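You operate a simulated robot arm through the tools that you are given. There is no shell and no other tool. Be economical: measure what you need, move in short steps, check, and stop when the job is done.

Carry out the task below with a simulated robot arm. There is one attempt and no reset: what you move stays moved.

## Task
Unlock and start press B; once at speed, switch the heater off.
Fine: blue padlock on its peg, isolator on; watch the speed gauge come to 40 rpm, within 3, with the heater still on; it is left running; the black padlock stays on its peg.

It is judged by the outcome, as a careful person would: the job done as asked, and still so three seconds after it is handed in. It fails if anything else is knocked over, pushed out of place, dropped, spilled or broken.

## Robot
A 7-joint arm with a fingered hand, fixed in place. Base frame: the origin is at the foot of the arm, x ahead of it, y to its left, z up. Readings come in mm, rad, newtons and seconds.
With the tool pointing down near the work surface it reaches from about 100 to 760 mm from the base axis. Its first joint turns from -2.007 to 2.007 rad. Payload 5 kg.
The TCP is the grasp point between the finger pads, 32 mm short of the fingertips. In the tool frame z runs along the fingers and y along their closing line. Largest opening 160 mm; the body of the gripper starts 89 mm behind the TCP. The gripper is a hand of 4 fingers: y runs from the thumb to the fingers, the wrist lies at [0, 0, -267] in the tool frame, and closing takes about 1.5 s.
Orientation is that of the tool frame in the base frame, as a unit quaternion [w, x, y, z]. With the fingers straight down and closing along the base's y, the tool's x points along the base's -x, its y along +y and its z along -z.

## Interface
- The arm moves only by the tool servo_tool. Its argument "moves" is a list of rows, each a list of 7 numbers: the turn, a rotation vector about the tool's x, y, z in units of 8 degrees (1.0 is 8 degrees), then the shift along the tool's x, y, z in units of 50 mm (1.0 is 50 mm), then the opening, from 0 (shut) to 1 (fully open). In form: [[rx, ry, rz, dx, dy, dz, claw], ...]. A call has 1 to 12 rows; each row shifts and turns the commanded pose from where the row before left it, along the tool's axes as they then stand. A call with a number of a shift or a turn outside -1 to 1 is refused whole. Rows are played at 5 a second. More than 50 mm and 0.15 rad between two rows, or a gripper value outside its range, and nothing of the call is played. Where a pose cannot be reached the arm comes as near as it can. A force on the tool above 40 N (or 10 N above the force at the start of the call, whichever is more), or a blocked arm, ends the call early, and 0.2 s more pass. Each finger travels about 108 mm/s and halts on what it meets, pressing with about 22 N; the grip force reading is that of the motor and also rises with nothing between the fingers. The clock runs only during rows and for 0.2 s after the last one: add rows that do not move to give the fingers time. The reply holds the time, the measured pose of the TCP, the force on the tool along the base axes, the opening and the grip force, in the units named above and with some noise, with the torque about the TCP (base axes, N m) and any sound that the robot's microphone picked up, and new pictures: "views" is both (left out), scene, wrist or none.
- Cameras (640 x 400 px; columns grow to the right, rows downward): "scene" is fixed at [49.9, -499.3, 1479.9]; the picture's right is [0.36, -0.93, 0.00], its down [-0.48, -0.18, -0.86] and it looks along [0.80, 0.31, -0.52] (base axes); focal length 214 px, centre (320, 200). "wrist" rides on the gripper at [80, -4, -114] in the tool frame; the picture's right is [0.05, 1.00, 0.00], its down [-0.82, 0.04, -0.58] and it looks along [-0.58, 0.03, 0.82] (tool axes); focal length 265 px, centre (320, 200). There is no depth. A picture from a camera that has moved, and an enlarged one, comes with that camera's place and axes in the base frame and with its lens.
- move_column(by): slides the trunk up (or, below 0, down) by that many mm; the arm rides with it, the base frame stays. It gives what a move gives, with no picture.
- grasp_type(shape): the hand has 4 fingers and takes this shape, open, in about a second: jaw (thumb against the fingers, like two jaws); tri (thumb and two fingers); tip (a fingertip pinch); poke (one finger out to press); point (the index stretched); flat (the hand flat); cup (the hand cupped); fist (a fist). The gripper value then closes the fingers along that shape, each until it touches; the sizes above hold for jaw. It gives what a move gives, with no picture.
- inspect(camera, box): a new picture of the part [left, top, right, bottom] of that camera's present view, enlarged. No time passes.
- sign_off(): hands the job in; it is judged then, once.

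Go step by step. Nothing tells you positions but the pictures and the camera data: compare them with the known pose of the tool, close in by small moves and look again before you grip or let go. The budget is 120 turns and 200 pictures, counting those below and the enlarged ones. Unless the task says otherwise, let go and move clear before handing in, and close with one line.

The tools are called after "Request:" as a command line: name --pt "numbers of a row" for each row, then --argument value for the rest, lists and objects as JSON in quotes. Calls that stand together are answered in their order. servo_tool: Moves the arm, as the interface text tells. Its arguments: {"type":"object","properties":{"moves":{"type":"array","items":{"type":"array","items":{"type":"number"}}},"views":{"type":"string","enum":["both","scene","wrist","none"]}},"required":["moves"]} The other tools are called the same way: move_column (by) slides the trunk up or down; grasp_type (shape) gives the hand a shape; inspect (camera, box) takes an enlarged picture of a part of a camera's view; sign_off () hands the job in.

At the start:

```text
time: 0.0
tcp_pos: [414.4, -355.5, 1362.3]
ee_rot: [0.0, -0.001, 1.0, 0.001]
contact_force: [-1.6, 0.8, 0.3]
torque: [-0.02, 0.01, 0.05]
grip_width: 159.6
grip_force: 0.0
shape: jaw
trunk travel left (down, up): [-900.0, 90.0]
```

scene: 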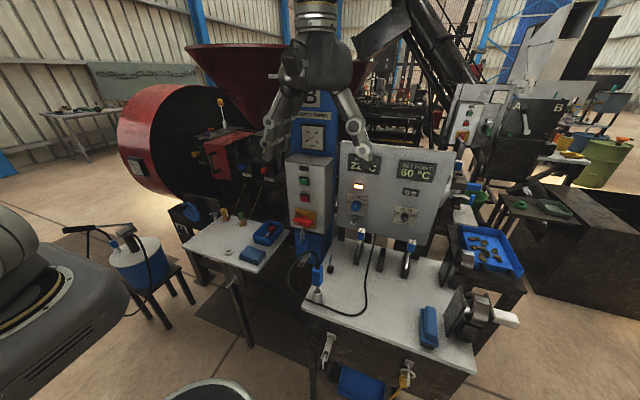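
wrist: 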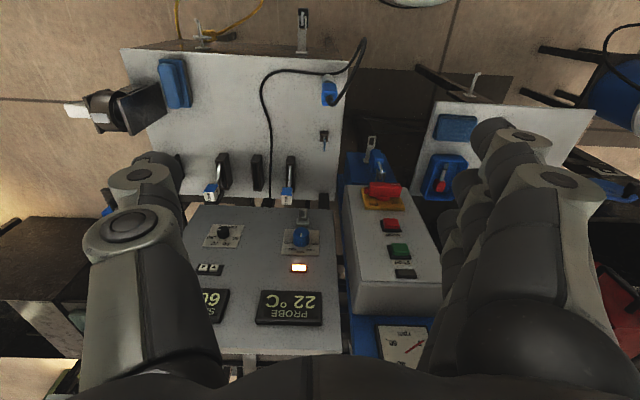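

I see a bench with control panel (heater), a start/stop box for press B with a red isolator and a padlock, and a speed gauge on a blue post. I'll enlarge views first.

Request:
inspect --camera "scene" --box '[270, 80, 450, 200]'

Request:
inspect --camera "scene" --box '[270, 180, 450, 300]'

Request:
inspect --camera "wrist" --box '[170, 130, 440, 300]'

Request:
inspect --camera "scene" --box '[430, 60, 610, 180]'

```text
3.33 times, centred on (360, 140) of scene
camera zoom: at [49.9, -499.3, 1479.9], right [0.36, -0.93, 0.0], down [-0.48, -0.18, -0.86], along [0.8, 0.31, -0.52], focal length 715 px, centre (187, 400)
```

zoom: 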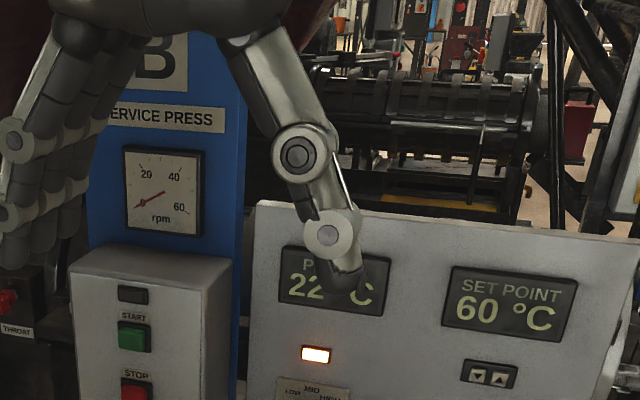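

```text
3.33 times, centred on (360, 240) of scene
camera zoom: at [49.9, -499.3, 1479.9], right [0.36, -0.93, 0.0], down [-0.48, -0.18, -0.86], along [0.8, 0.31, -0.52], focal length 715 px, centre (187, 67)
```

zoom: 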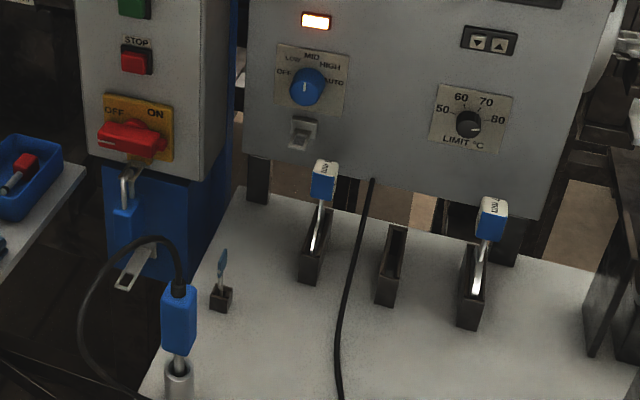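

```text
2.35 times, centred on (305, 215) of wrist
camera zoom: at [332.5, -359.9, 1475.2], right [-0.05, 1.0, 0.0], down [0.82, 0.04, 0.58], along [0.58, 0.03, -0.82], focal length 624 px, centre (355, 165)
```

zoom: 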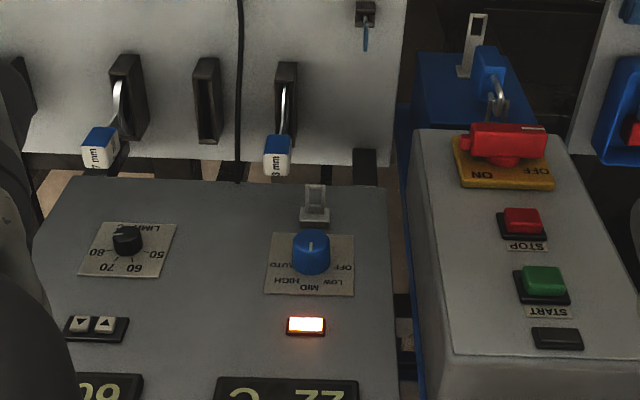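

```text
3.33 times, centred on (520, 120) of scene
camera zoom: at [49.9, -499.3, 1479.9], right [0.36, -0.93, 0.0], down [-0.48, -0.18, -0.86], along [0.8, 0.31, -0.52], focal length 715 px, centre (-347, 467)
```

zoom: 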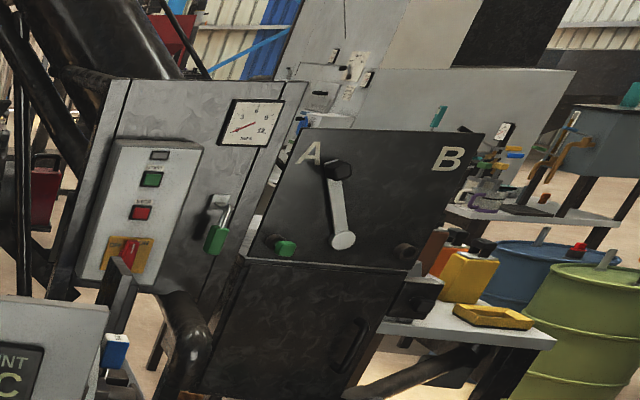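

The isolator is about [646,-200,981], heater knob about [750,-378,1030], a blue-headed key stands around [574,-334,860]. I'll look closer at the padlocks, pegs and key.

Request:
inspect --camera "scene" --box '[285, 195, 365, 305]'

Request:
inspect --camera "wrist" --box '[290, 70, 430, 220]'

Request:
inspect --camera "wrist" --box '[170, 0, 330, 60]'

Request:
inspect --camera "scene" --box '[300, 300, 480, 400]'

```text
3.64 times, centred on (325, 250) of scene
camera zoom: at [49.9, -499.3, 1479.9], right [0.36, -0.93, 0.0], down [-0.48, -0.18, -0.86], along [0.8, 0.31, -0.52], focal length 780 px, centre (302, 18)
```

zoom: 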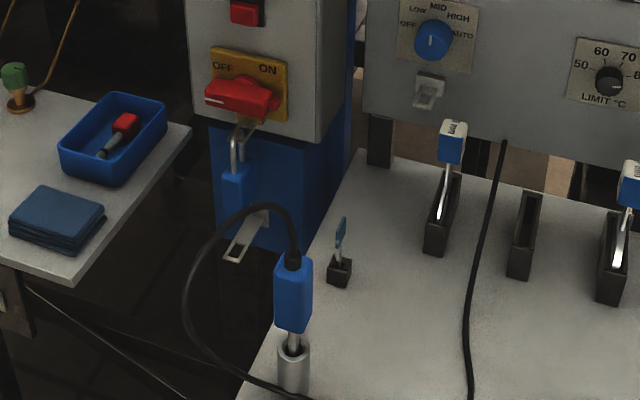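

```text
2.67 times, centred on (360, 145) of wrist
camera zoom: at [332.5, -359.9, 1475.2], right [-0.05, 1.0, 0.0], down [0.82, 0.04, 0.58], along [0.58, 0.03, -0.82], focal length 708 px, centre (213, 347)
```

zoom: 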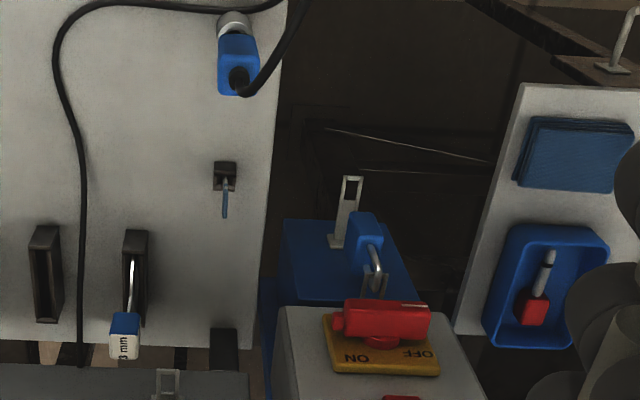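

```text
4.00 times, centred on (250, 30) of wrist
camera zoom: at [332.5, -359.9, 1475.2], right [-0.05, 1.0, 0.0], down [0.82, 0.04, 0.58], along [0.58, 0.03, -0.82], focal length 1062 px, centre (600, 880)
```

zoom: 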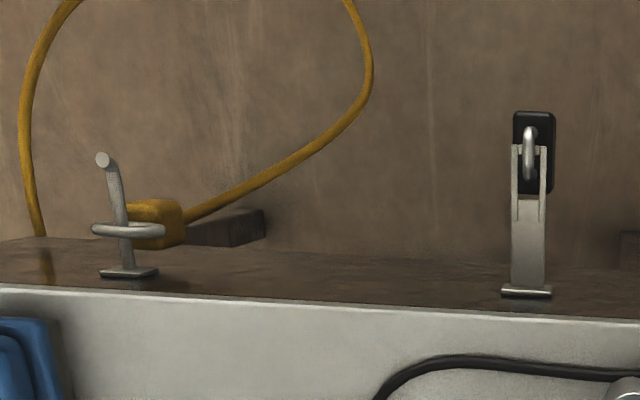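

```text
3.56 times, centred on (390, 350) of scene
camera zoom: at [49.9, -499.3, 1479.9], right [0.36, -0.93, 0.0], down [-0.48, -0.18, -0.86], along [0.8, 0.31, -0.52], focal length 763 px, centre (71, -333)
```

zoom: 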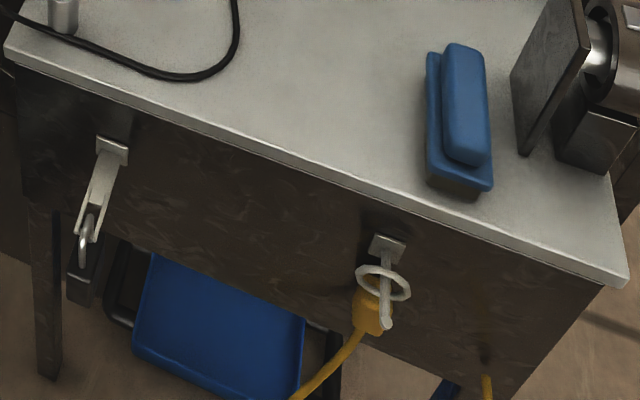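

The black padlock hangs on the bench front peg; the blue one locks the isolator and has a similar fork peg near it on the blue post; the key stands in a small holder. I'll bring the wrist camera closer to padlock B.

Request:
move_column --by -200

Request:
servo_tool --pt "0 0 0 0 0.8 0 1" --pt "0 0 0 0 0.8 0 1" --pt "0 0 0 0 0.8 0 1" --pt "0 0 0 0 0.7 0 1" --views "both"

```text
time: 2.2
tcp_pos: [414.0, -355.3, 1161.9]
ee_rot: [0.0, 0.0, 1.0, 0.001]
contact_force: [0.4, -0.2, 1.1]
torque: [-0.04, -0.01, 0.01]
grip_width: 159.7
grip_force: 0.1
shape: jaw
trunk travel left (down, up): [-700.0, 290.0]
```

```text
time: 3.2
tcp_pos: [414.2, -197.4, 1162.4]
ee_rot: [0.001, 0.0, 1.0, -0.001]
contact_force: [-0.6, 0.4, -1.0]
torque: [-0.01, 0.01, 0.01]
grip_width: 160.1
grip_force: 0.0
shape: jaw
trunk travel left (down, up): [-700.0, 290.0]
camera wrist: at [332.9, -203.5, 1274.9], right [-0.05, 1.0, 0.0], down [0.81, 0.04, 0.58], along [0.58, 0.03, -0.82], focal length 265 px, centre (320, 200)
```

scene: 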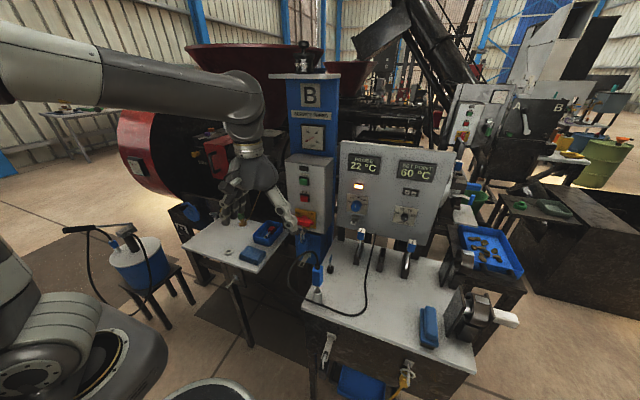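
wrist: 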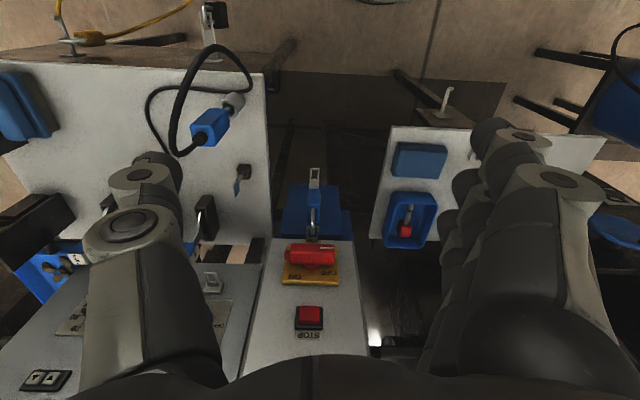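

The camera is now above the isolator. I zoom on it, the peg, and the key.

Request:
inspect --camera "wrist" --box '[270, 150, 360, 290]'

Request:
inspect --camera "wrist" --box '[190, 120, 290, 220]'

Request:
inspect --camera "wrist" --box '[190, 0, 240, 70]'

```text
2.86 times, centred on (315, 220) of wrist
camera zoom: at [332.9, -203.5, 1274.9], right [-0.05, 1.0, 0.0], down [0.81, 0.04, 0.58], along [0.58, 0.03, -0.82], focal length 758 px, centre (334, 143)
```

zoom: 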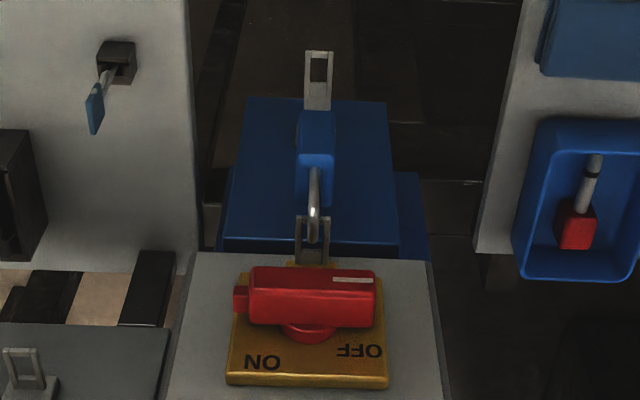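

```text
4.00 times, centred on (240, 170) of wrist
camera zoom: at [332.9, -203.5, 1274.9], right [-0.05, 1.0, 0.0], down [0.81, 0.04, 0.58], along [0.58, 0.03, -0.82], focal length 1062 px, centre (640, 320)
```

zoom: 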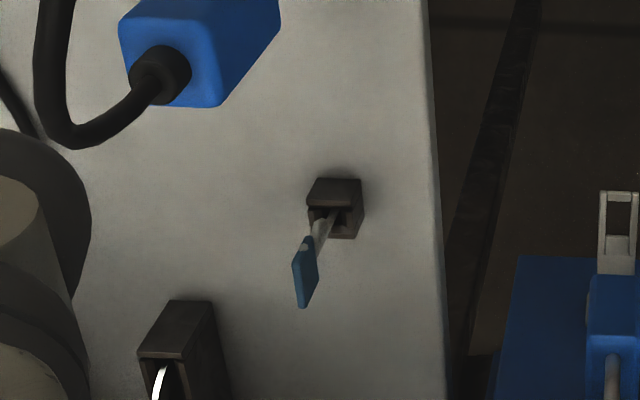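

```text
5.71 times, centred on (215, 35) of wrist
camera zoom: at [332.9, -203.5, 1274.9], right [-0.05, 1.0, 0.0], down [0.81, 0.04, 0.58], along [0.58, 0.03, -0.82], focal length 1517 px, centre (920, 1143)
```

zoom: 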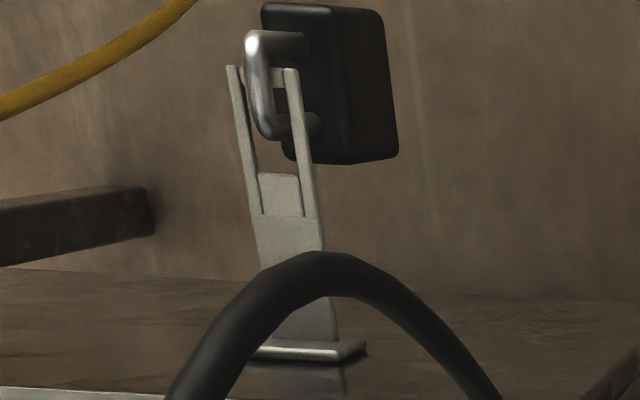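

The pegs are two rails with a crossbar at the tip. I need to see the keyhole side of the padlock, so I'll tilt the hand forward (tool toward +x), which lets the camera look up from below.

Request:
servo_tool --pt "0 -1 0 -0.5 0 0 1" --pt "0 -1 0 -0.5 0 0.1 1" --pt "0 -1 0 -0.45 0 0.2 1" --pt "0 -1 0 -0.4 0 0.3 1" --pt "0 -1 0 0 0 0 1" --pt "0 -1 0 0 0 0 1" --pt "0 -1 0 0 0 0 1" --pt "0 -1 0 0 0 0 1" --pt "0 -1 0 0 0 0 1" --pt "0 -1 0 0 0 0 1" --pt "0 -1 0 0 0 0 1" --views "both"

```text
time: 5.6
tcp_pos: [529.1, -198.5, 1162.8]
ee_rot: [0.462, 0.003, 0.887, -0.001]
contact_force: [0.0, -0.7, -0.9]
torque: [0.01, 0.01, 0.01]
grip_width: 159.8
grip_force: 0.2
shape: jaw
out of reach, approached as far as the arm can: row 7, 8, 9, 10, 11
trunk travel left (down, up): [-700.0, 290.0]
camera wrist: at [390.0, -203.1, 1161.7], right [-0.02, 1.0, -0.04], down [-0.01, 0.04, 1.0], along [1.0, 0.02, 0.01], focal length 265 px, centre (320, 200)
```

scene: 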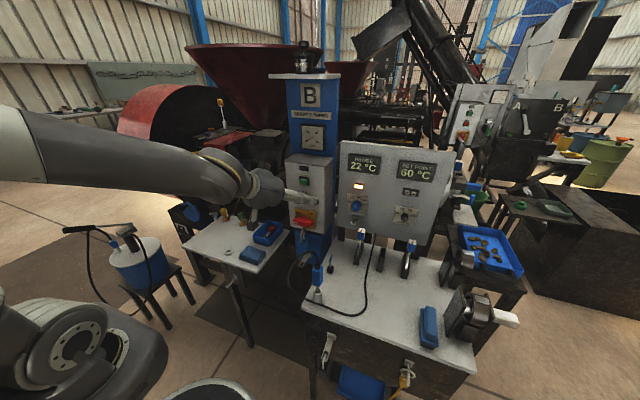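
wrist: 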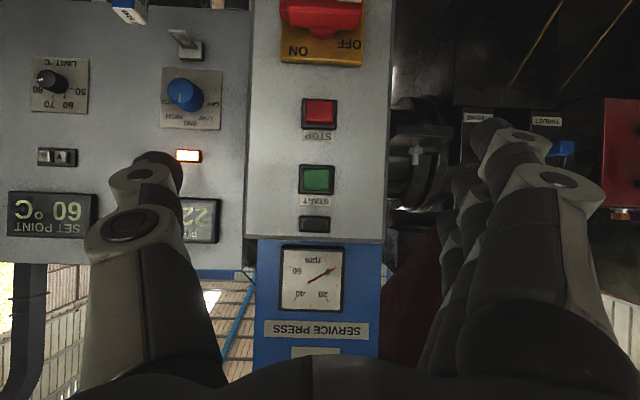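

The camera now looks horizontally. I'll lower the trunk by 180 mm to look straight at the padlock, keeping above the cable.

Request:
move_column --by -180

Request:
servo_tool --pt "0 0 0 0 0 0 1" --views "wrist"

Request:
inspect --camera "wrist" --box '[240, 0, 400, 140]'

```text
time: 7.6
tcp_pos: [532.4, -198.0, 966.7]
ee_rot: [0.446, 0.0, 0.895, -0.004]
contact_force: [-0.5, 0.7, -0.3]
torque: [-0.01, 0.0, 0.02]
grip_width: 159.8
grip_force: 0.0
shape: jaw
trunk travel left (down, up): [-520.0, 470.0]
```

```text
time: 8.0
tcp_pos: [533.4, -197.8, 966.5]
ee_rot: [0.447, 0.0, 0.895, -0.005]
contact_force: [0.5, -0.2, -0.1]
torque: [-0.01, -0.01, 0.0]
grip_width: 160.1
grip_force: 0.1
shape: jaw
trunk travel left (down, up): [-520.0, 470.0]
camera wrist: at [392.5, -202.1, 970.4], right [-0.03, 1.0, -0.05], down [0.03, 0.05, 1.0], along [1.0, 0.02, -0.03], focal length 265 px, centre (320, 200)
```

wrist: 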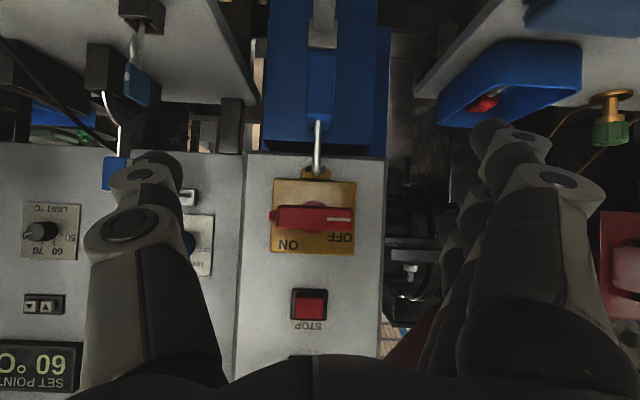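

```text
2.86 times, centred on (320, 70) of wrist
camera zoom: at [392.5, -202.1, 970.4], right [-0.03, 1.0, -0.05], down [0.03, 0.05, 1.0], along [1.0, 0.02, -0.03], focal length 758 px, centre (320, 571)
```

zoom: 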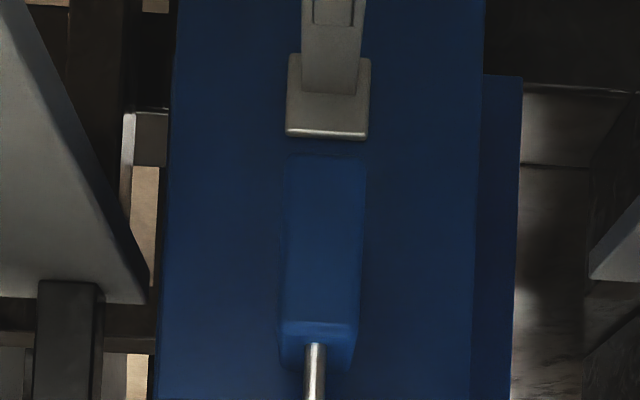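

The padlock hangs edge-on with its body about z 838–890 and its peg right below it. I'll test whether the hand can tilt further to look up at the padlock's underside.

Request:
servo_tool --pt "0 -1 0 -0.3 0 -0.5 1" --pt "0 -1 0 -0.3 0 -0.5 1" --pt "0 -1 0 0 0 0 1" --pt "0 -1 0 0 0 0 1" --views "both"

```text
time: 9.0
tcp_pos: [573.1, -192.5, 1041.9]
ee_rot: [0.507, 0.008, 0.862, -0.007]
contact_force: [0.4, 0.3, 0.7]
torque: [-0.02, 0.02, -0.04]
grip_width: 159.8
grip_force: 0.1
shape: jaw
out of reach, approached as far as the arm can: row 1, 2, 3, 4
trunk travel left (down, up): [-520.0, 470.0]
camera wrist: at [433.5, -196.5, 1026.2], right [-0.01, 1.0, -0.05], down [-0.11, 0.05, 0.99], along [0.99, 0.01, 0.1], focal length 265 px, centre (320, 200)
```

scene: 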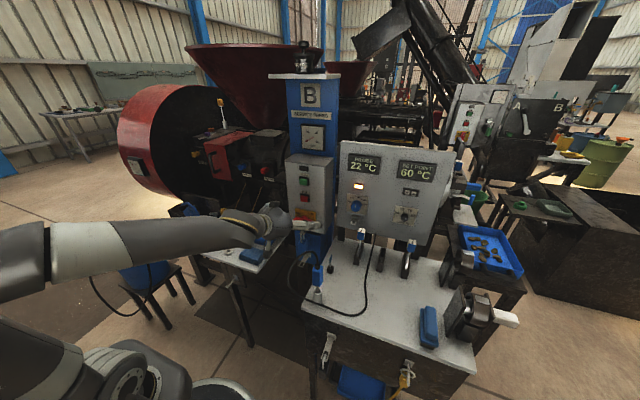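
wrist: 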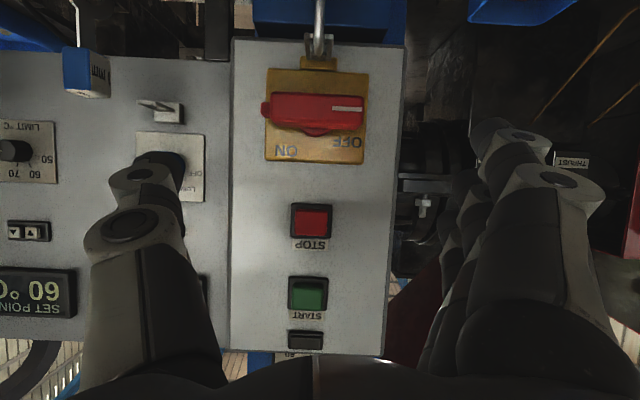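

The tilt limit is reached around 60° in this posture. I'll check how the commanded pose behaves by tilting back a bit.

Request:
servo_tool --pt "0 1 0 0 0 0 1" --views "none"

Request:
servo_tool --pt "0 1 0 0 0 0 1" --views "none"

```text
time: 9.4
tcp_pos: [566.1, -199.1, 1057.6]
ee_rot: [0.46, 0.013, 0.888, -0.003]
contact_force: [0.8, -0.1, -0.1]
torque: [-0.01, 0.03, -0.01]
grip_width: 160.0
grip_force: 0.1
shape: jaw
trunk travel left (down, up): [-520.0, 470.0]
```

```text
time: 9.8
tcp_pos: [566.2, -198.2, 1056.6]
ee_rot: [0.396, 0.012, 0.918, -0.003]
contact_force: [0.4, -0.6, -0.6]
torque: [-0.01, 0.0, 0.01]
grip_width: 160.0
grip_force: 0.0
shape: jaw
trunk travel left (down, up): [-520.0, 470.0]
```

The command re-bases on the reached pose. I'll back off and test yawing the hand toward -y, which may line up better with the forearm and allow a level hand.

Request:
servo_tool --pt "0 0 0 0.55 0 -0.58 1" --pt "0 0 0 0.55 0 -0.58 1" --pt "0 0 0 -0.73 0 -0.68 1" --pt "0.73 0 0.68 0 0 0 1" --pt "0.73 0 0.68 0 0 0 1" --pt "0.73 0 0.68 0 0 0 1" --pt "0.73 0 0.68 0 0 0 1" --pt "0.73 0 0.68 0 0 0 1" --pt "0.73 0 0.68 0 0 0 1" --views "none"

Request:
servo_tool --pt "0 -1 0 0 0 0 1" --pt "0 -1 0 0 0 0 1" --pt "0 -1 0 0 0 0 1" --pt "0 -1 0 0 0 0 1" --pt "0 -1 0 0 0 0 1" --views "scene"

```text
time: 11.8
tcp_pos: [535.0, -205.5, 1072.8]
ee_rot: [0.359, 0.382, 0.835, -0.166]
contact_force: [-0.3, -0.5, 0.2]
torque: [0.0, 0.01, 0.01]
grip_width: 159.8
grip_force: 0.0
shape: jaw
out of reach, approached as far as the arm can: row 2, 3, 4
trunk travel left (down, up): [-520.0, 470.0]
```

```text
time: 13.0
tcp_pos: [535.4, -205.5, 1072.1]
ee_rot: [0.624, 0.303, 0.661, -0.286]
contact_force: [0.5, 0.8, 0.3]
torque: [-0.01, 0.04, -0.01]
grip_width: 159.9
grip_force: 0.0
shape: jaw
trunk travel left (down, up): [-520.0, 470.0]
```

scene: 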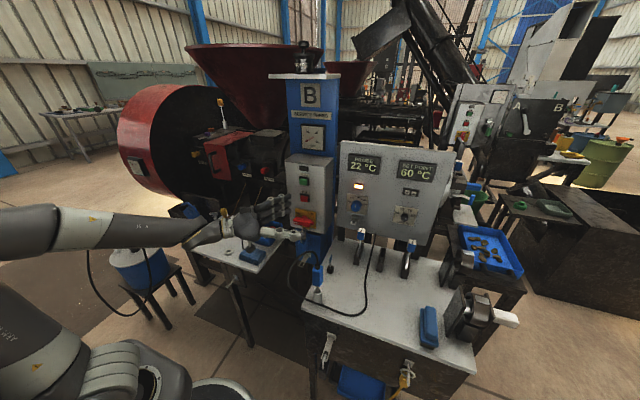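

With the hand yawed about 48° toward -y it levels fine. Now I test how far I can yaw back to straight ahead while level.

Request:
servo_tool --pt "-1 0 0 0 0 0 1" --pt "-1 0 0 0 0 0 1" --pt "-1 0 0 0 0 0 1" --pt "-1 0 0 0 0 0 1" --pt "-1 0 0 0 0 0 1" --views "wrist"

```text
time: 14.2
tcp_pos: [590.9, -161.6, 1085.3]
ee_rot: [0.672, 0.143, 0.717, -0.118]
contact_force: [1.6, 12.4, 3.0]
torque: [0.08, 0.21, -1.12]
grip_width: 160.1
grip_force: 0.0
shape: jaw
out of reach, approached as far as the arm can: row 3, 4, 5
trunk travel left (down, up): [-520.0, 470.0]
camera wrist: at [479.4, -120.7, 1011.9], right [0.36, 0.93, -0.03], down [-0.48, 0.21, 0.85], along [0.8, -0.29, 0.52], focal length 265 px, centre (320, 200)
```

wrist: 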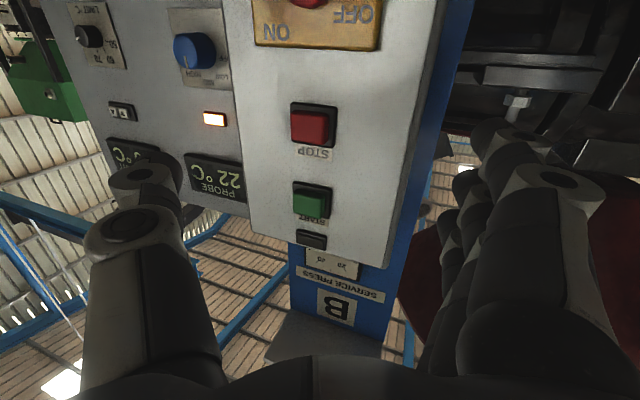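

The thumb lightly touched the box; I back off immediately. The limit seems to be the wrist being too close to the shoulder, so I'll raise the trunk and lower the arm relative to it.

Request:
servo_tool --pt "0 0 0 0 0 -0.8 1" --pt "0 0 0 0 0 -0.6 1" --views "none"

```text
time: 14.8
tcp_pos: [580.2, -132.4, 1065.7]
ee_rot: [0.663, 0.136, 0.727, -0.116]
contact_force: [0.5, -0.6, -0.2]
torque: [0.02, -0.02, 0.02]
grip_width: 160.2
grip_force: 0.0
shape: jaw
out of reach, approached as far as the arm can: row 1, 2
trunk travel left (down, up): [-520.0, 470.0]
```

Request:
servo_tool --pt "0 1 0 0 0 0 1" --pt "0 1 0 0 0 0 1" --pt "0 1 0 0 0 0 1" --pt "0 1 0 0 0 0 1" --pt "0 1 0 0 0 -0.3 1" --pt "0 1 0 0.6 0 -0.6 1" --pt "0 1 0 0.8 0 -0.3 1" --pt "0 0 0 0.8 0 -0.3 1" --views "scene"

```text
time: 16.6
tcp_pos: [527.2, -110.4, 973.2]
ee_rot: [0.346, 0.188, 0.916, -0.071]
contact_force: [-0.3, 0.3, 0.0]
torque: [0.01, 0.0, 0.04]
grip_width: 159.9
grip_force: 0.0
shape: jaw
out of reach, approached as far as the arm can: row 1, 2, 3, 4, 5, 6, 7, 8
trunk travel left (down, up): [-520.0, 470.0]
```

scene: 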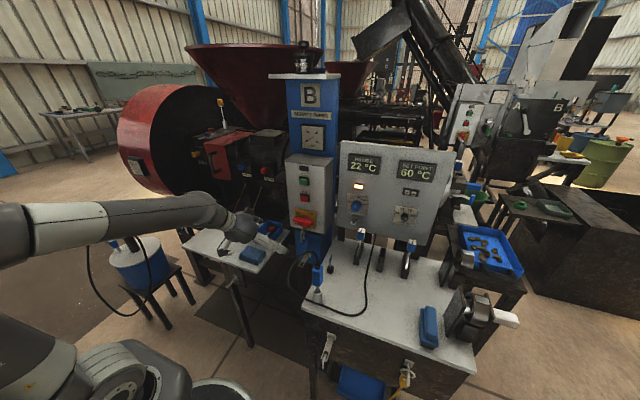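

Request:
move_column --by 300

Request:
servo_tool --pt "0 1 0 0.8 0 0 1" --pt "0 1 0 0.8 0 0 1" --pt "0 1 0 0.8 0 0 1" --pt "0 1 0 0 -0.4 0 1" --pt "0 0 0 0 -0.8 0.8 1" --pt "0 0 0 0 0 1 1" --pt "0 0 0 0 0 1 1" --pt "0 0 0 0 0 1 1" --views "scene"

```text
time: 19.6
tcp_pos: [524.8, -112.3, 1289.7]
ee_rot: [0.36, 0.191, 0.91, -0.072]
contact_force: [-0.2, 0.4, 0.3]
torque: [-0.04, -0.02, 0.02]
grip_width: 160.0
grip_force: 0.1
shape: jaw
trunk travel left (down, up): [-820.0, 170.0]
```

```text
refused: row 5 steps farther than a row can; nothing moved
```

Request:
servo_tool --pt "0 1 0 0.8 0 0 1" --pt "0 1 0 0.8 0 0 1" --pt "0 1 0 0.8 0 0 1" --pt "0 1 0 0 -0.4 0 1" --pt "0 0 0 0 -0.6 0.7 1" --pt "0 0 0 0 0 1 1" --pt "0 0 0 0 0 1 1" --pt "0 0 0 0 0 1 1" --views "scene"

```text
time: 21.4
tcp_pos: [450.8, -134.6, 1038.5]
ee_rot: [0.096, 0.203, 0.974, -0.016]
contact_force: [0.5, -0.4, -1.0]
torque: [-0.01, 0.02, -0.02]
grip_width: 160.2
grip_force: 0.1
shape: jaw
trunk travel left (down, up): [-820.0, 170.0]
```

scene: 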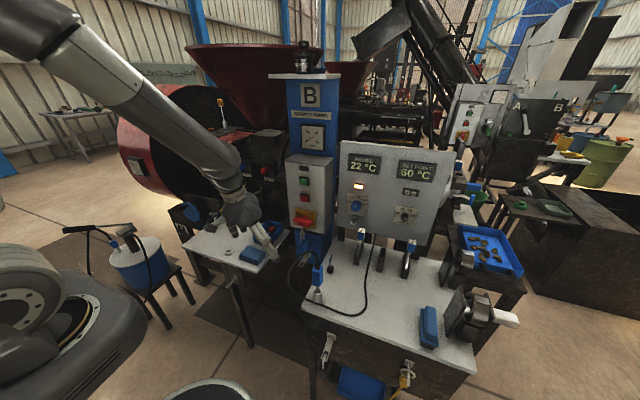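

Now the elbow is high. I undo the yaw, move to the gap centreline and tilt the hand level again.

Request:
servo_tool --pt "0 0 -1 0 -0.4 0 1" --pt "0 0 -1 0 -0.4 0 1" --pt "0 0 -1 0 -0.4 0 1" --pt "0 -1 0 0 0 0 1" --pt "0 -1 0 0 0 0 1" --pt "0 -1 0 0 0 0 1" --pt "0 -1 0 0 0 0 1" --pt "0 -1 0 0 0 0 1" --pt "0 -1 0 0 0 0 1" --pt "0 -1 0 0 0 0 1" --pt "0 -1 0 0 0 0 1" --pt "0 -1 0 0 0 0 1" --views "wrist"

```text
time: 24.0
tcp_pos: [475.4, -234.3, 1022.2]
ee_rot: [0.496, -0.015, 0.868, -0.019]
contact_force: [0.3, -1.3, 0.5]
torque: [0.03, 0.02, 0.04]
grip_width: 160.1
grip_force: 0.1
shape: jaw
out of reach, approached as far as the arm can: row 6, 7, 8, 9, 10, 11, 12
trunk travel left (down, up): [-820.0, 170.0]
camera wrist: at [335.6, -241.7, 1010.6], right [-0.04, 1.0, -0.09], down [-0.08, 0.09, 0.99], along [1.0, 0.04, 0.08], focal length 265 px, centre (320, 200)
```

wrist: 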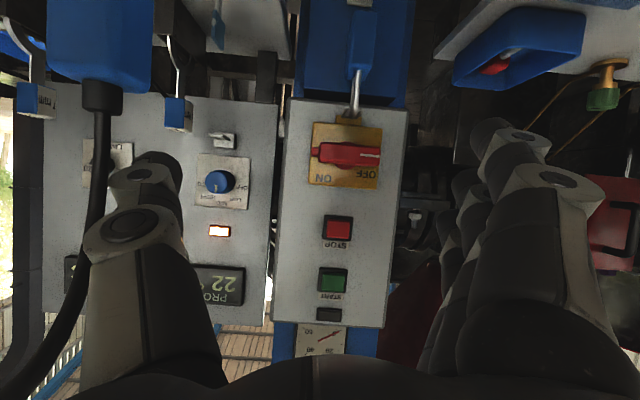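

The tilt limit persists near 60° but the camera is level. I'll shift to the gap centre (y≈-187) and lower the trunk to look slightly upward at the padlock's bottom.

Request:
servo_tool --pt "0 0 0 0 0.9 0 0.7" --pt "0 0 0 0 0 0 0.6" --pt "0 0 0 0 0 0 0.6" --views "both"

```text
time: 24.8
tcp_pos: [495.8, -212.7, 1014.8]
ee_rot: [0.499, -0.019, 0.866, -0.019]
contact_force: [-1.6, 0.7, 0.9]
torque: [-0.01, 0.0, 0.01]
grip_width: 96.5
grip_force: 0.1
shape: jaw
out of reach, approached as far as the arm can: row 1
trunk travel left (down, up): [-820.0, 170.0]
camera wrist: at [357.3, -220.0, 1001.7], right [-0.04, 0.99, -0.1], down [-0.09, 0.09, 0.99], along [0.99, 0.05, 0.09], focal length 265 px, centre (320, 200)
```

scene: 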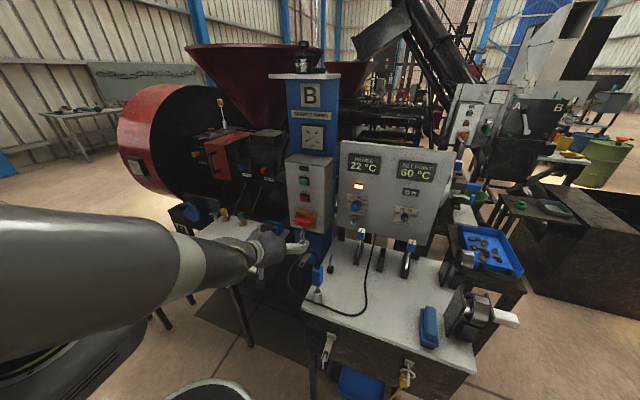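
wrist: 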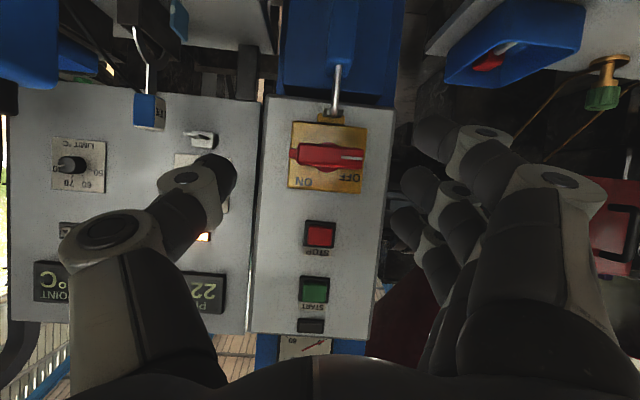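

The arm changed its elbow posture. I'll shift a little more to +y and check how far it tilts now.

Request:
servo_tool --pt "0 0 0 0 0.5 0 0.6" --pt "0 -1 0 0 0 0 0.6" --pt "0 -1 0 0 0 0 0.6" --pt "0 -1 0 0 0 0 0.6" --views "none"

```text
time: 25.8
tcp_pos: [508.2, -196.7, 1009.9]
ee_rot: [0.669, -0.022, 0.743, -0.014]
contact_force: [-1.0, -0.2, 0.1]
torque: [0.0, -0.03, 0.01]
grip_width: 96.6
grip_force: 0.0
shape: jaw
out of reach, approached as far as the arm can: row 1
trunk travel left (down, up): [-820.0, 170.0]
```

Now it's level, straight ahead. I lower the trunk 200 mm to look up at the padlock from below.

Request:
move_column --by -190

Request:
servo_tool --pt "0 0 0 0 0 0 0.6" --views "both"

Request:
inspect --camera "wrist" --box '[240, 60, 420, 240]'

```text
time: 27.9
tcp_pos: [508.9, -196.8, 819.1]
ee_rot: [0.668, -0.022, 0.744, -0.015]
contact_force: [-1.3, 0.0, -0.5]
torque: [-0.02, 0.02, 0.0]
grip_width: 96.4
grip_force: 0.0
shape: jaw
trunk travel left (down, up): [-630.0, 360.0]
```

```text
time: 28.2
tcp_pos: [509.0, -196.7, 819.1]
ee_rot: [0.668, -0.022, 0.744, -0.015]
contact_force: [0.6, 0.1, 0.3]
torque: [-0.01, 0.03, -0.01]
grip_width: 96.4
grip_force: 0.0
shape: jaw
trunk travel left (down, up): [-630.0, 360.0]
camera wrist: at [386.6, -206.6, 750.8], right [-0.02, 0.99, -0.1], down [-0.49, 0.08, 0.87], along [0.87, 0.07, 0.48], focal length 265 px, centre (320, 200)
```

scene: 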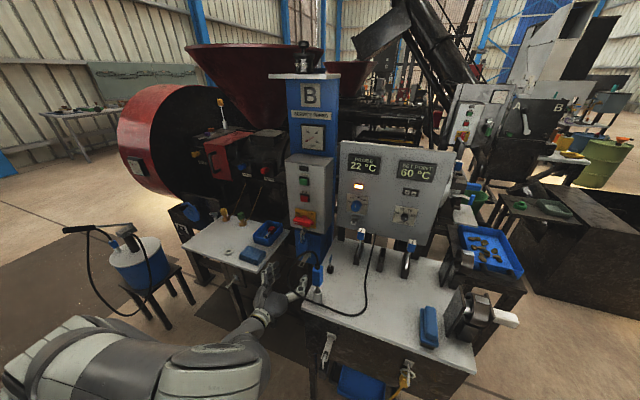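
wrist: 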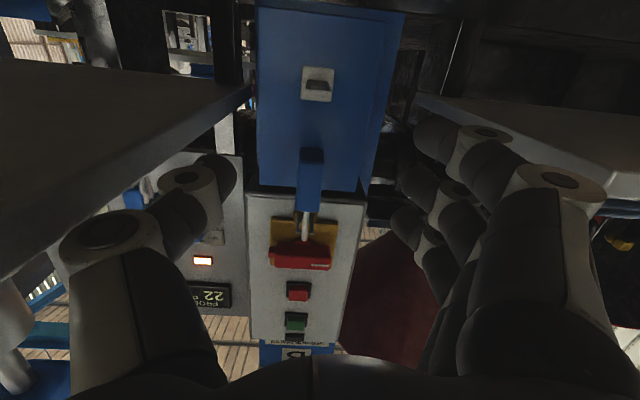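

```text
2.22 times, centred on (330, 150) of wrist
camera zoom: at [386.6, -206.6, 750.8], right [-0.02, 0.99, -0.1], down [-0.49, 0.08, 0.87], along [0.87, 0.07, 0.48], focal length 590 px, centre (298, 311)
```

zoom: 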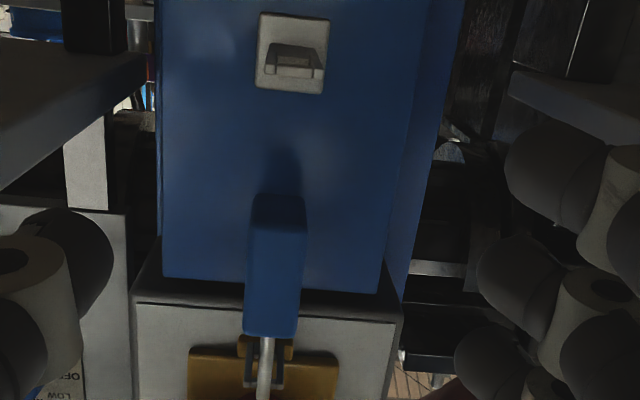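

I zoom into the padlock's underside and the peg.

Request:
inspect --camera "wrist" --box '[290, 135, 340, 185]'

Request:
inspect --camera "wrist" --box '[290, 55, 345, 115]'

```text
8.00 times, centred on (315, 160) of wrist
camera zoom: at [386.6, -206.6, 750.8], right [-0.02, 0.99, -0.1], down [-0.49, 0.08, 0.87], along [0.87, 0.07, 0.48], focal length 2123 px, centre (360, 520)
```

zoom: 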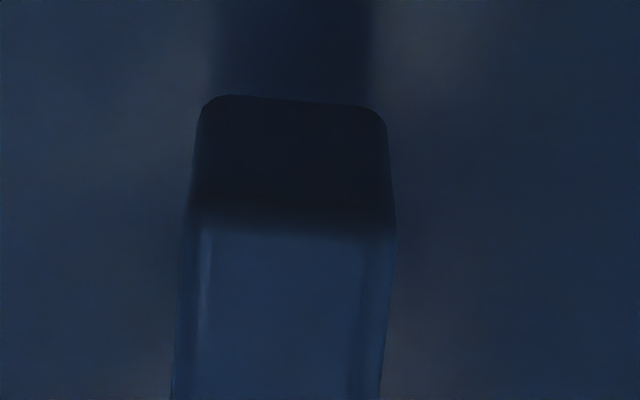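

```text
6.67 times, centred on (318, 85) of wrist
camera zoom: at [386.6, -206.6, 750.8], right [-0.02, 0.99, -0.1], down [-0.49, 0.08, 0.87], along [0.87, 0.07, 0.48], focal length 1769 px, centre (337, 967)
```

zoom: 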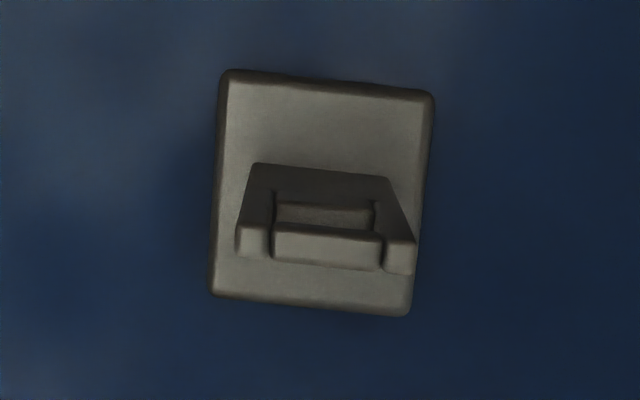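

Request:
inspect --camera "scene" --box '[295, 215, 335, 265]'

Request:
inspect --camera "wrist" --box '[285, 140, 345, 260]'

Request:
inspect --camera "scene" --box '[315, 250, 345, 275]'

```text
8.00 times, centred on (315, 240) of scene
camera zoom: at [49.9, -499.3, 1479.9], right [0.36, -0.93, 0.0], down [-0.48, -0.18, -0.86], along [0.8, 0.31, -0.52], focal length 1716 px, centre (360, -120)
```

zoom: 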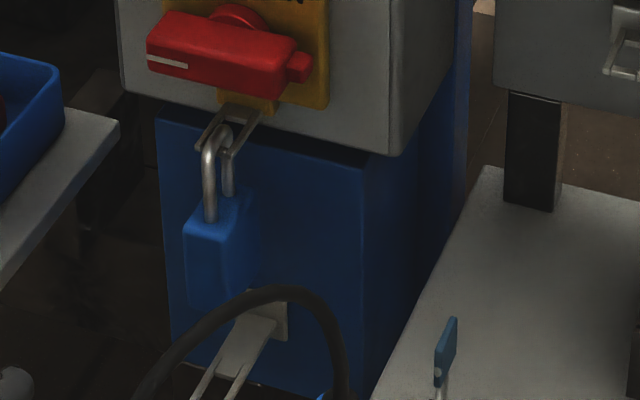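

```text
3.33 times, centred on (315, 200) of wrist
camera zoom: at [386.6, -206.6, 750.8], right [-0.02, 0.99, -0.1], down [-0.49, 0.08, 0.87], along [0.87, 0.07, 0.48], focal length 885 px, centre (337, 200)
```

zoom: 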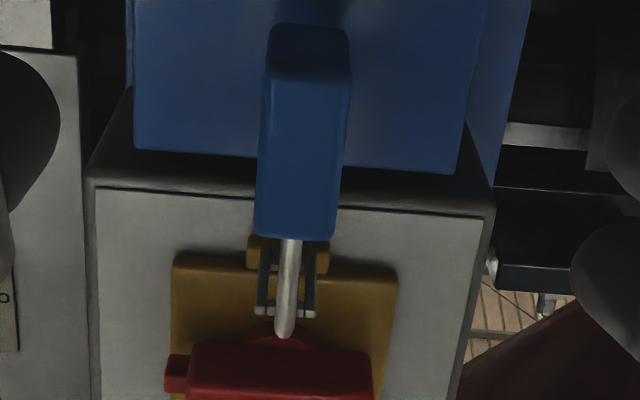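

```text
16.00 times, centred on (330, 262) of scene
camera zoom: at [49.9, -499.3, 1479.9], right [0.36, -0.93, 0.0], down [-0.48, -0.18, -0.86], along [0.8, 0.31, -0.52], focal length 3432 px, centre (160, -800)
```

zoom: 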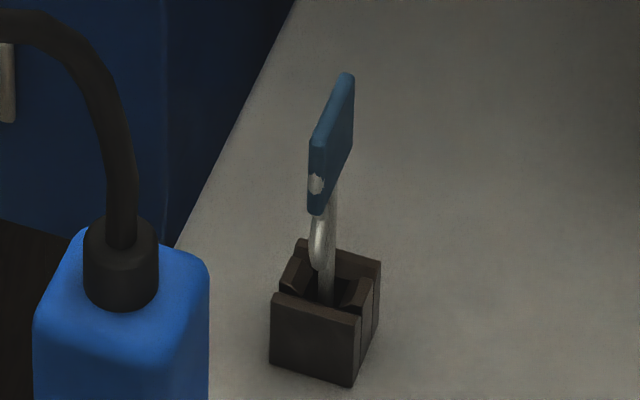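

No keyhole is apparent on visible faces; the underside is dark. I'll open the hand wide and advance, straddling the peg, to look at the underside from closer.

Request:
servo_tool --pt "0 -1 0 0 0 0 0.8" --pt "0 0 0 0.3 0 0.5 0.8" --pt "0 0 0 0.2 0 0.5 0.8" --pt "0 0 0 0.2 0 0.5 0.8" --views "both"

Request:
inspect --camera "wrist" --box '[270, 120, 370, 220]'

```text
time: 29.2
tcp_pos: [583.3, -197.7, 784.6]
ee_rot: [0.719, -0.024, 0.695, -0.013]
contact_force: [0.1, -0.1, -0.5]
torque: [-0.02, -0.03, 0.02]
grip_width: 127.9
grip_force: 0.0
shape: jaw
trunk travel left (down, up): [-630.0, 360.0]
camera wrist: at [472.1, -208.5, 701.3], right [-0.01, 0.99, -0.1], down [-0.61, 0.08, 0.79], along [0.8, 0.07, 0.6], focal length 265 px, centre (320, 200)
```

scene: 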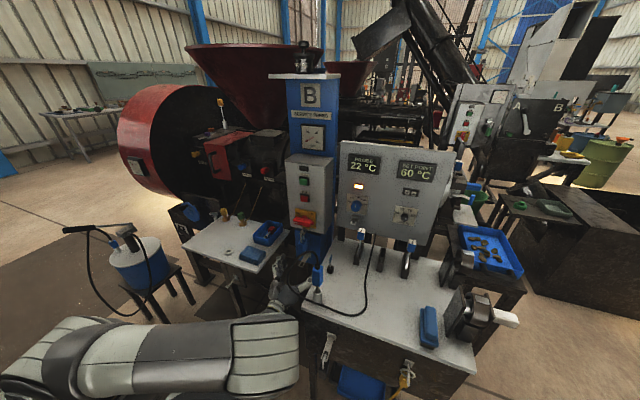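
wrist: 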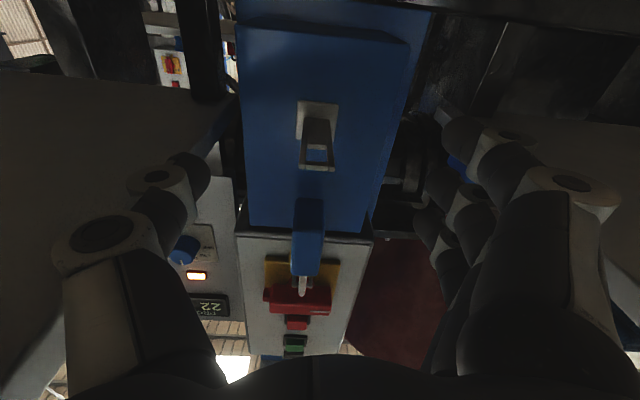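

```text
4.00 times, centred on (320, 170) of wrist
camera zoom: at [472.1, -208.5, 701.3], right [-0.01, 0.99, -0.1], down [-0.61, 0.08, 0.79], along [0.8, 0.07, 0.6], focal length 1062 px, centre (320, 320)
```

zoom: 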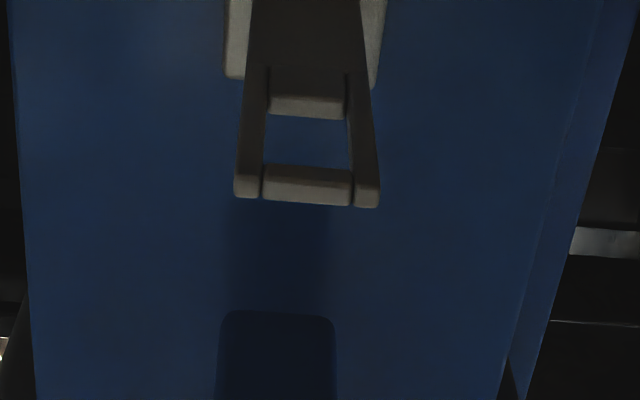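

Request:
inspect --camera "wrist" --box '[288, 190, 332, 235]'

```text
8.89 times, centred on (310, 212) of wrist
camera zoom: at [472.1, -208.5, 701.3], right [-0.01, 0.99, -0.1], down [-0.61, 0.08, 0.79], along [0.8, 0.07, 0.6], focal length 2359 px, centre (409, 89)
```

zoom: 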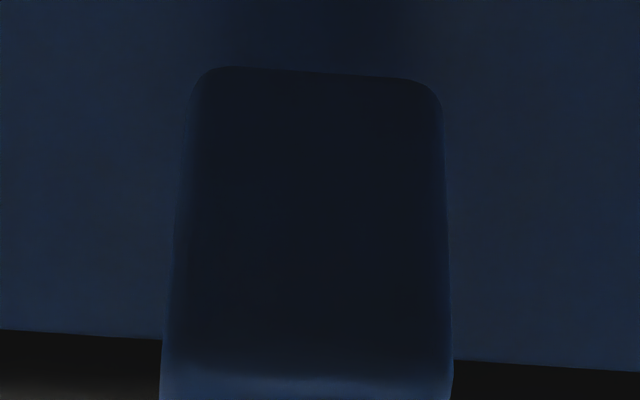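

Request:
inspect --camera "scene" --box '[304, 225, 328, 255]'

Request:
inspect --camera "scene" --box '[316, 345, 346, 365]'

```text
13.33 times, centred on (316, 240) of scene
camera zoom: at [49.9, -499.3, 1479.9], right [0.36, -0.93, 0.0], down [-0.48, -0.18, -0.86], along [0.8, 0.31, -0.52], focal length 2860 px, centre (373, -333)
```

zoom: 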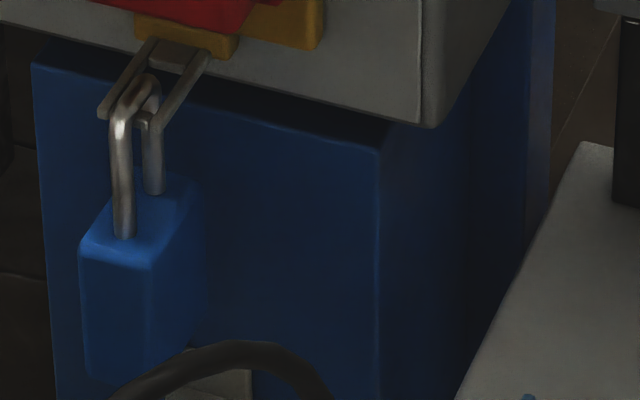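

```text
16.00 times, centred on (331, 355) of scene
camera zoom: at [49.9, -499.3, 1479.9], right [0.36, -0.93, 0.0], down [-0.48, -0.18, -0.86], along [0.8, 0.31, -0.52], focal length 3432 px, centre (144, -2280)
```

zoom: 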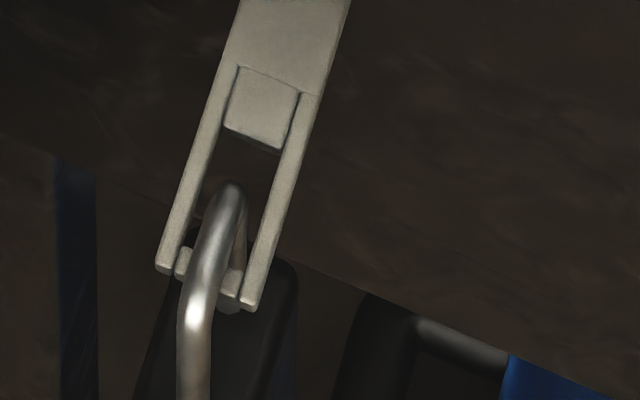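

The padlock's shackle loops around a crossbar at the tip of the isolator bracket, the same style as the pegs. I need a side view to see how it opens: I'll retreat, raise and roll the hand 90° so the camera views it from the +y side.

Request:
servo_tool --pt "0 0 0 -0.2 0 -0.5 0.8" --pt "0 0 0 -0.2 0 -0.5 0.8" --pt "0 0 0 -0.2 0 -0.5 0.6" --pt "0 0 0 0 0 -0.5 0.6" --views "none"

Request:
move_column --by 170

Request:
servo_tool --pt "0 0 1 0 0 0 0.6" --pt "0 0 1 0 0 0 0.6" --pt "0 0 1 0 0 0 0.6" --pt "0 0 1 0 0 0 0.6" --pt "0 0 1 0 0 0 0.6" --pt "0 0 1 0 0 0 0.6" --pt "0 0 1 0 0 0 0.6" --pt "0 0 1 0 0 0 0.6" --pt "0 0 1 0 0 0 0.6" --pt "0 0 1 0 0 0 0.6" --pt "0 0 1 0 0 0 0.6" --views "both"

```text
time: 30.2
tcp_pos: [484.5, -197.8, 813.4]
ee_rot: [0.719, -0.022, 0.695, -0.014]
contact_force: [-0.7, 0.5, -0.2]
torque: [0.01, 0.01, -0.01]
grip_width: 96.5
grip_force: 0.0
shape: jaw
trunk travel left (down, up): [-630.0, 360.0]
```

```text
time: 32.2
tcp_pos: [483.8, -196.5, 982.8]
ee_rot: [0.718, -0.023, 0.695, -0.013]
contact_force: [-0.5, -0.2, -0.4]
torque: [-0.01, 0.0, -0.01]
grip_width: 96.4
grip_force: 0.1
shape: jaw
trunk travel left (down, up): [-800.0, 190.0]
```

```text
time: 34.6
tcp_pos: [484.9, -197.7, 983.4]
ee_rot: [0.525, 0.467, 0.516, 0.491]
contact_force: [0.1, 0.1, 0.1]
torque: [-0.03, 0.02, 0.01]
grip_width: 96.5
grip_force: 0.0
shape: jaw
trunk travel left (down, up): [-800.0, 190.0]
camera wrist: at [369.1, -120.3, 968.0], right [-0.03, 0.13, 0.99], down [-0.57, -0.82, 0.09], along [0.82, -0.56, 0.1], focal length 265 px, centre (320, 200)
```

scene: 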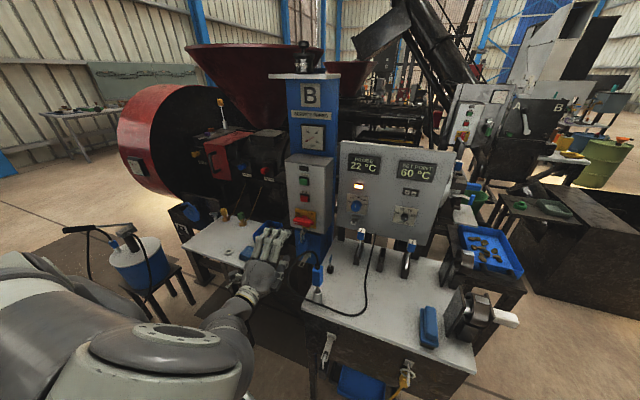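
wrist: 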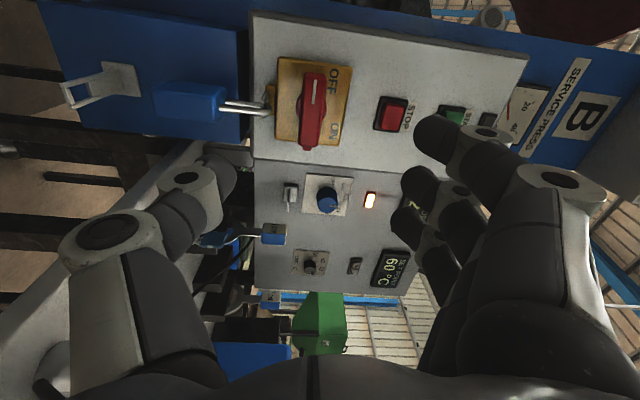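

Roll worked. Zoom in on the padlock from the +y side.

Request:
inspect --camera "wrist" --box '[140, 55, 300, 145]'

Request:
inspect --camera "wrist" --box '[50, 50, 150, 120]'

```text
4.00 times, centred on (220, 100) of wrist
camera zoom: at [369.1, -120.3, 968.0], right [-0.03, 0.13, 0.99], down [-0.57, -0.82, 0.09], along [0.82, -0.56, 0.1], focal length 1062 px, centre (720, 600)
```

zoom: 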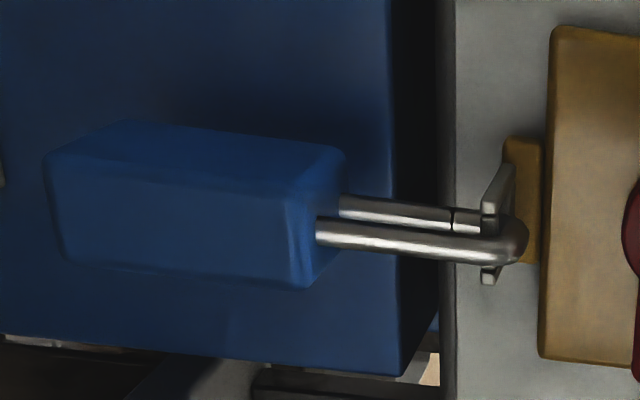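

```text
5.71 times, centred on (100, 85) of wrist
camera zoom: at [369.1, -120.3, 968.0], right [-0.03, 0.13, 0.99], down [-0.57, -0.82, 0.09], along [0.82, -0.56, 0.1], focal length 1517 px, centre (1577, 857)
```

zoom: 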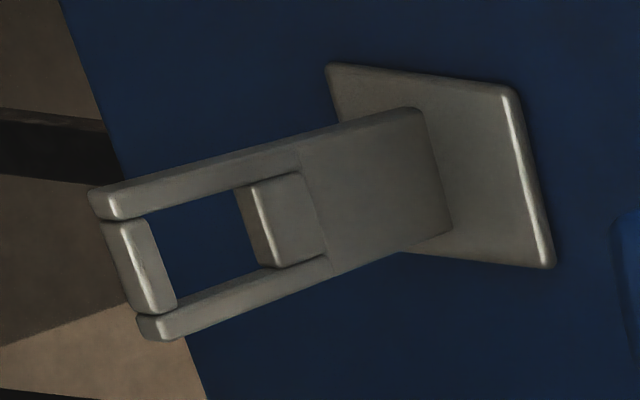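

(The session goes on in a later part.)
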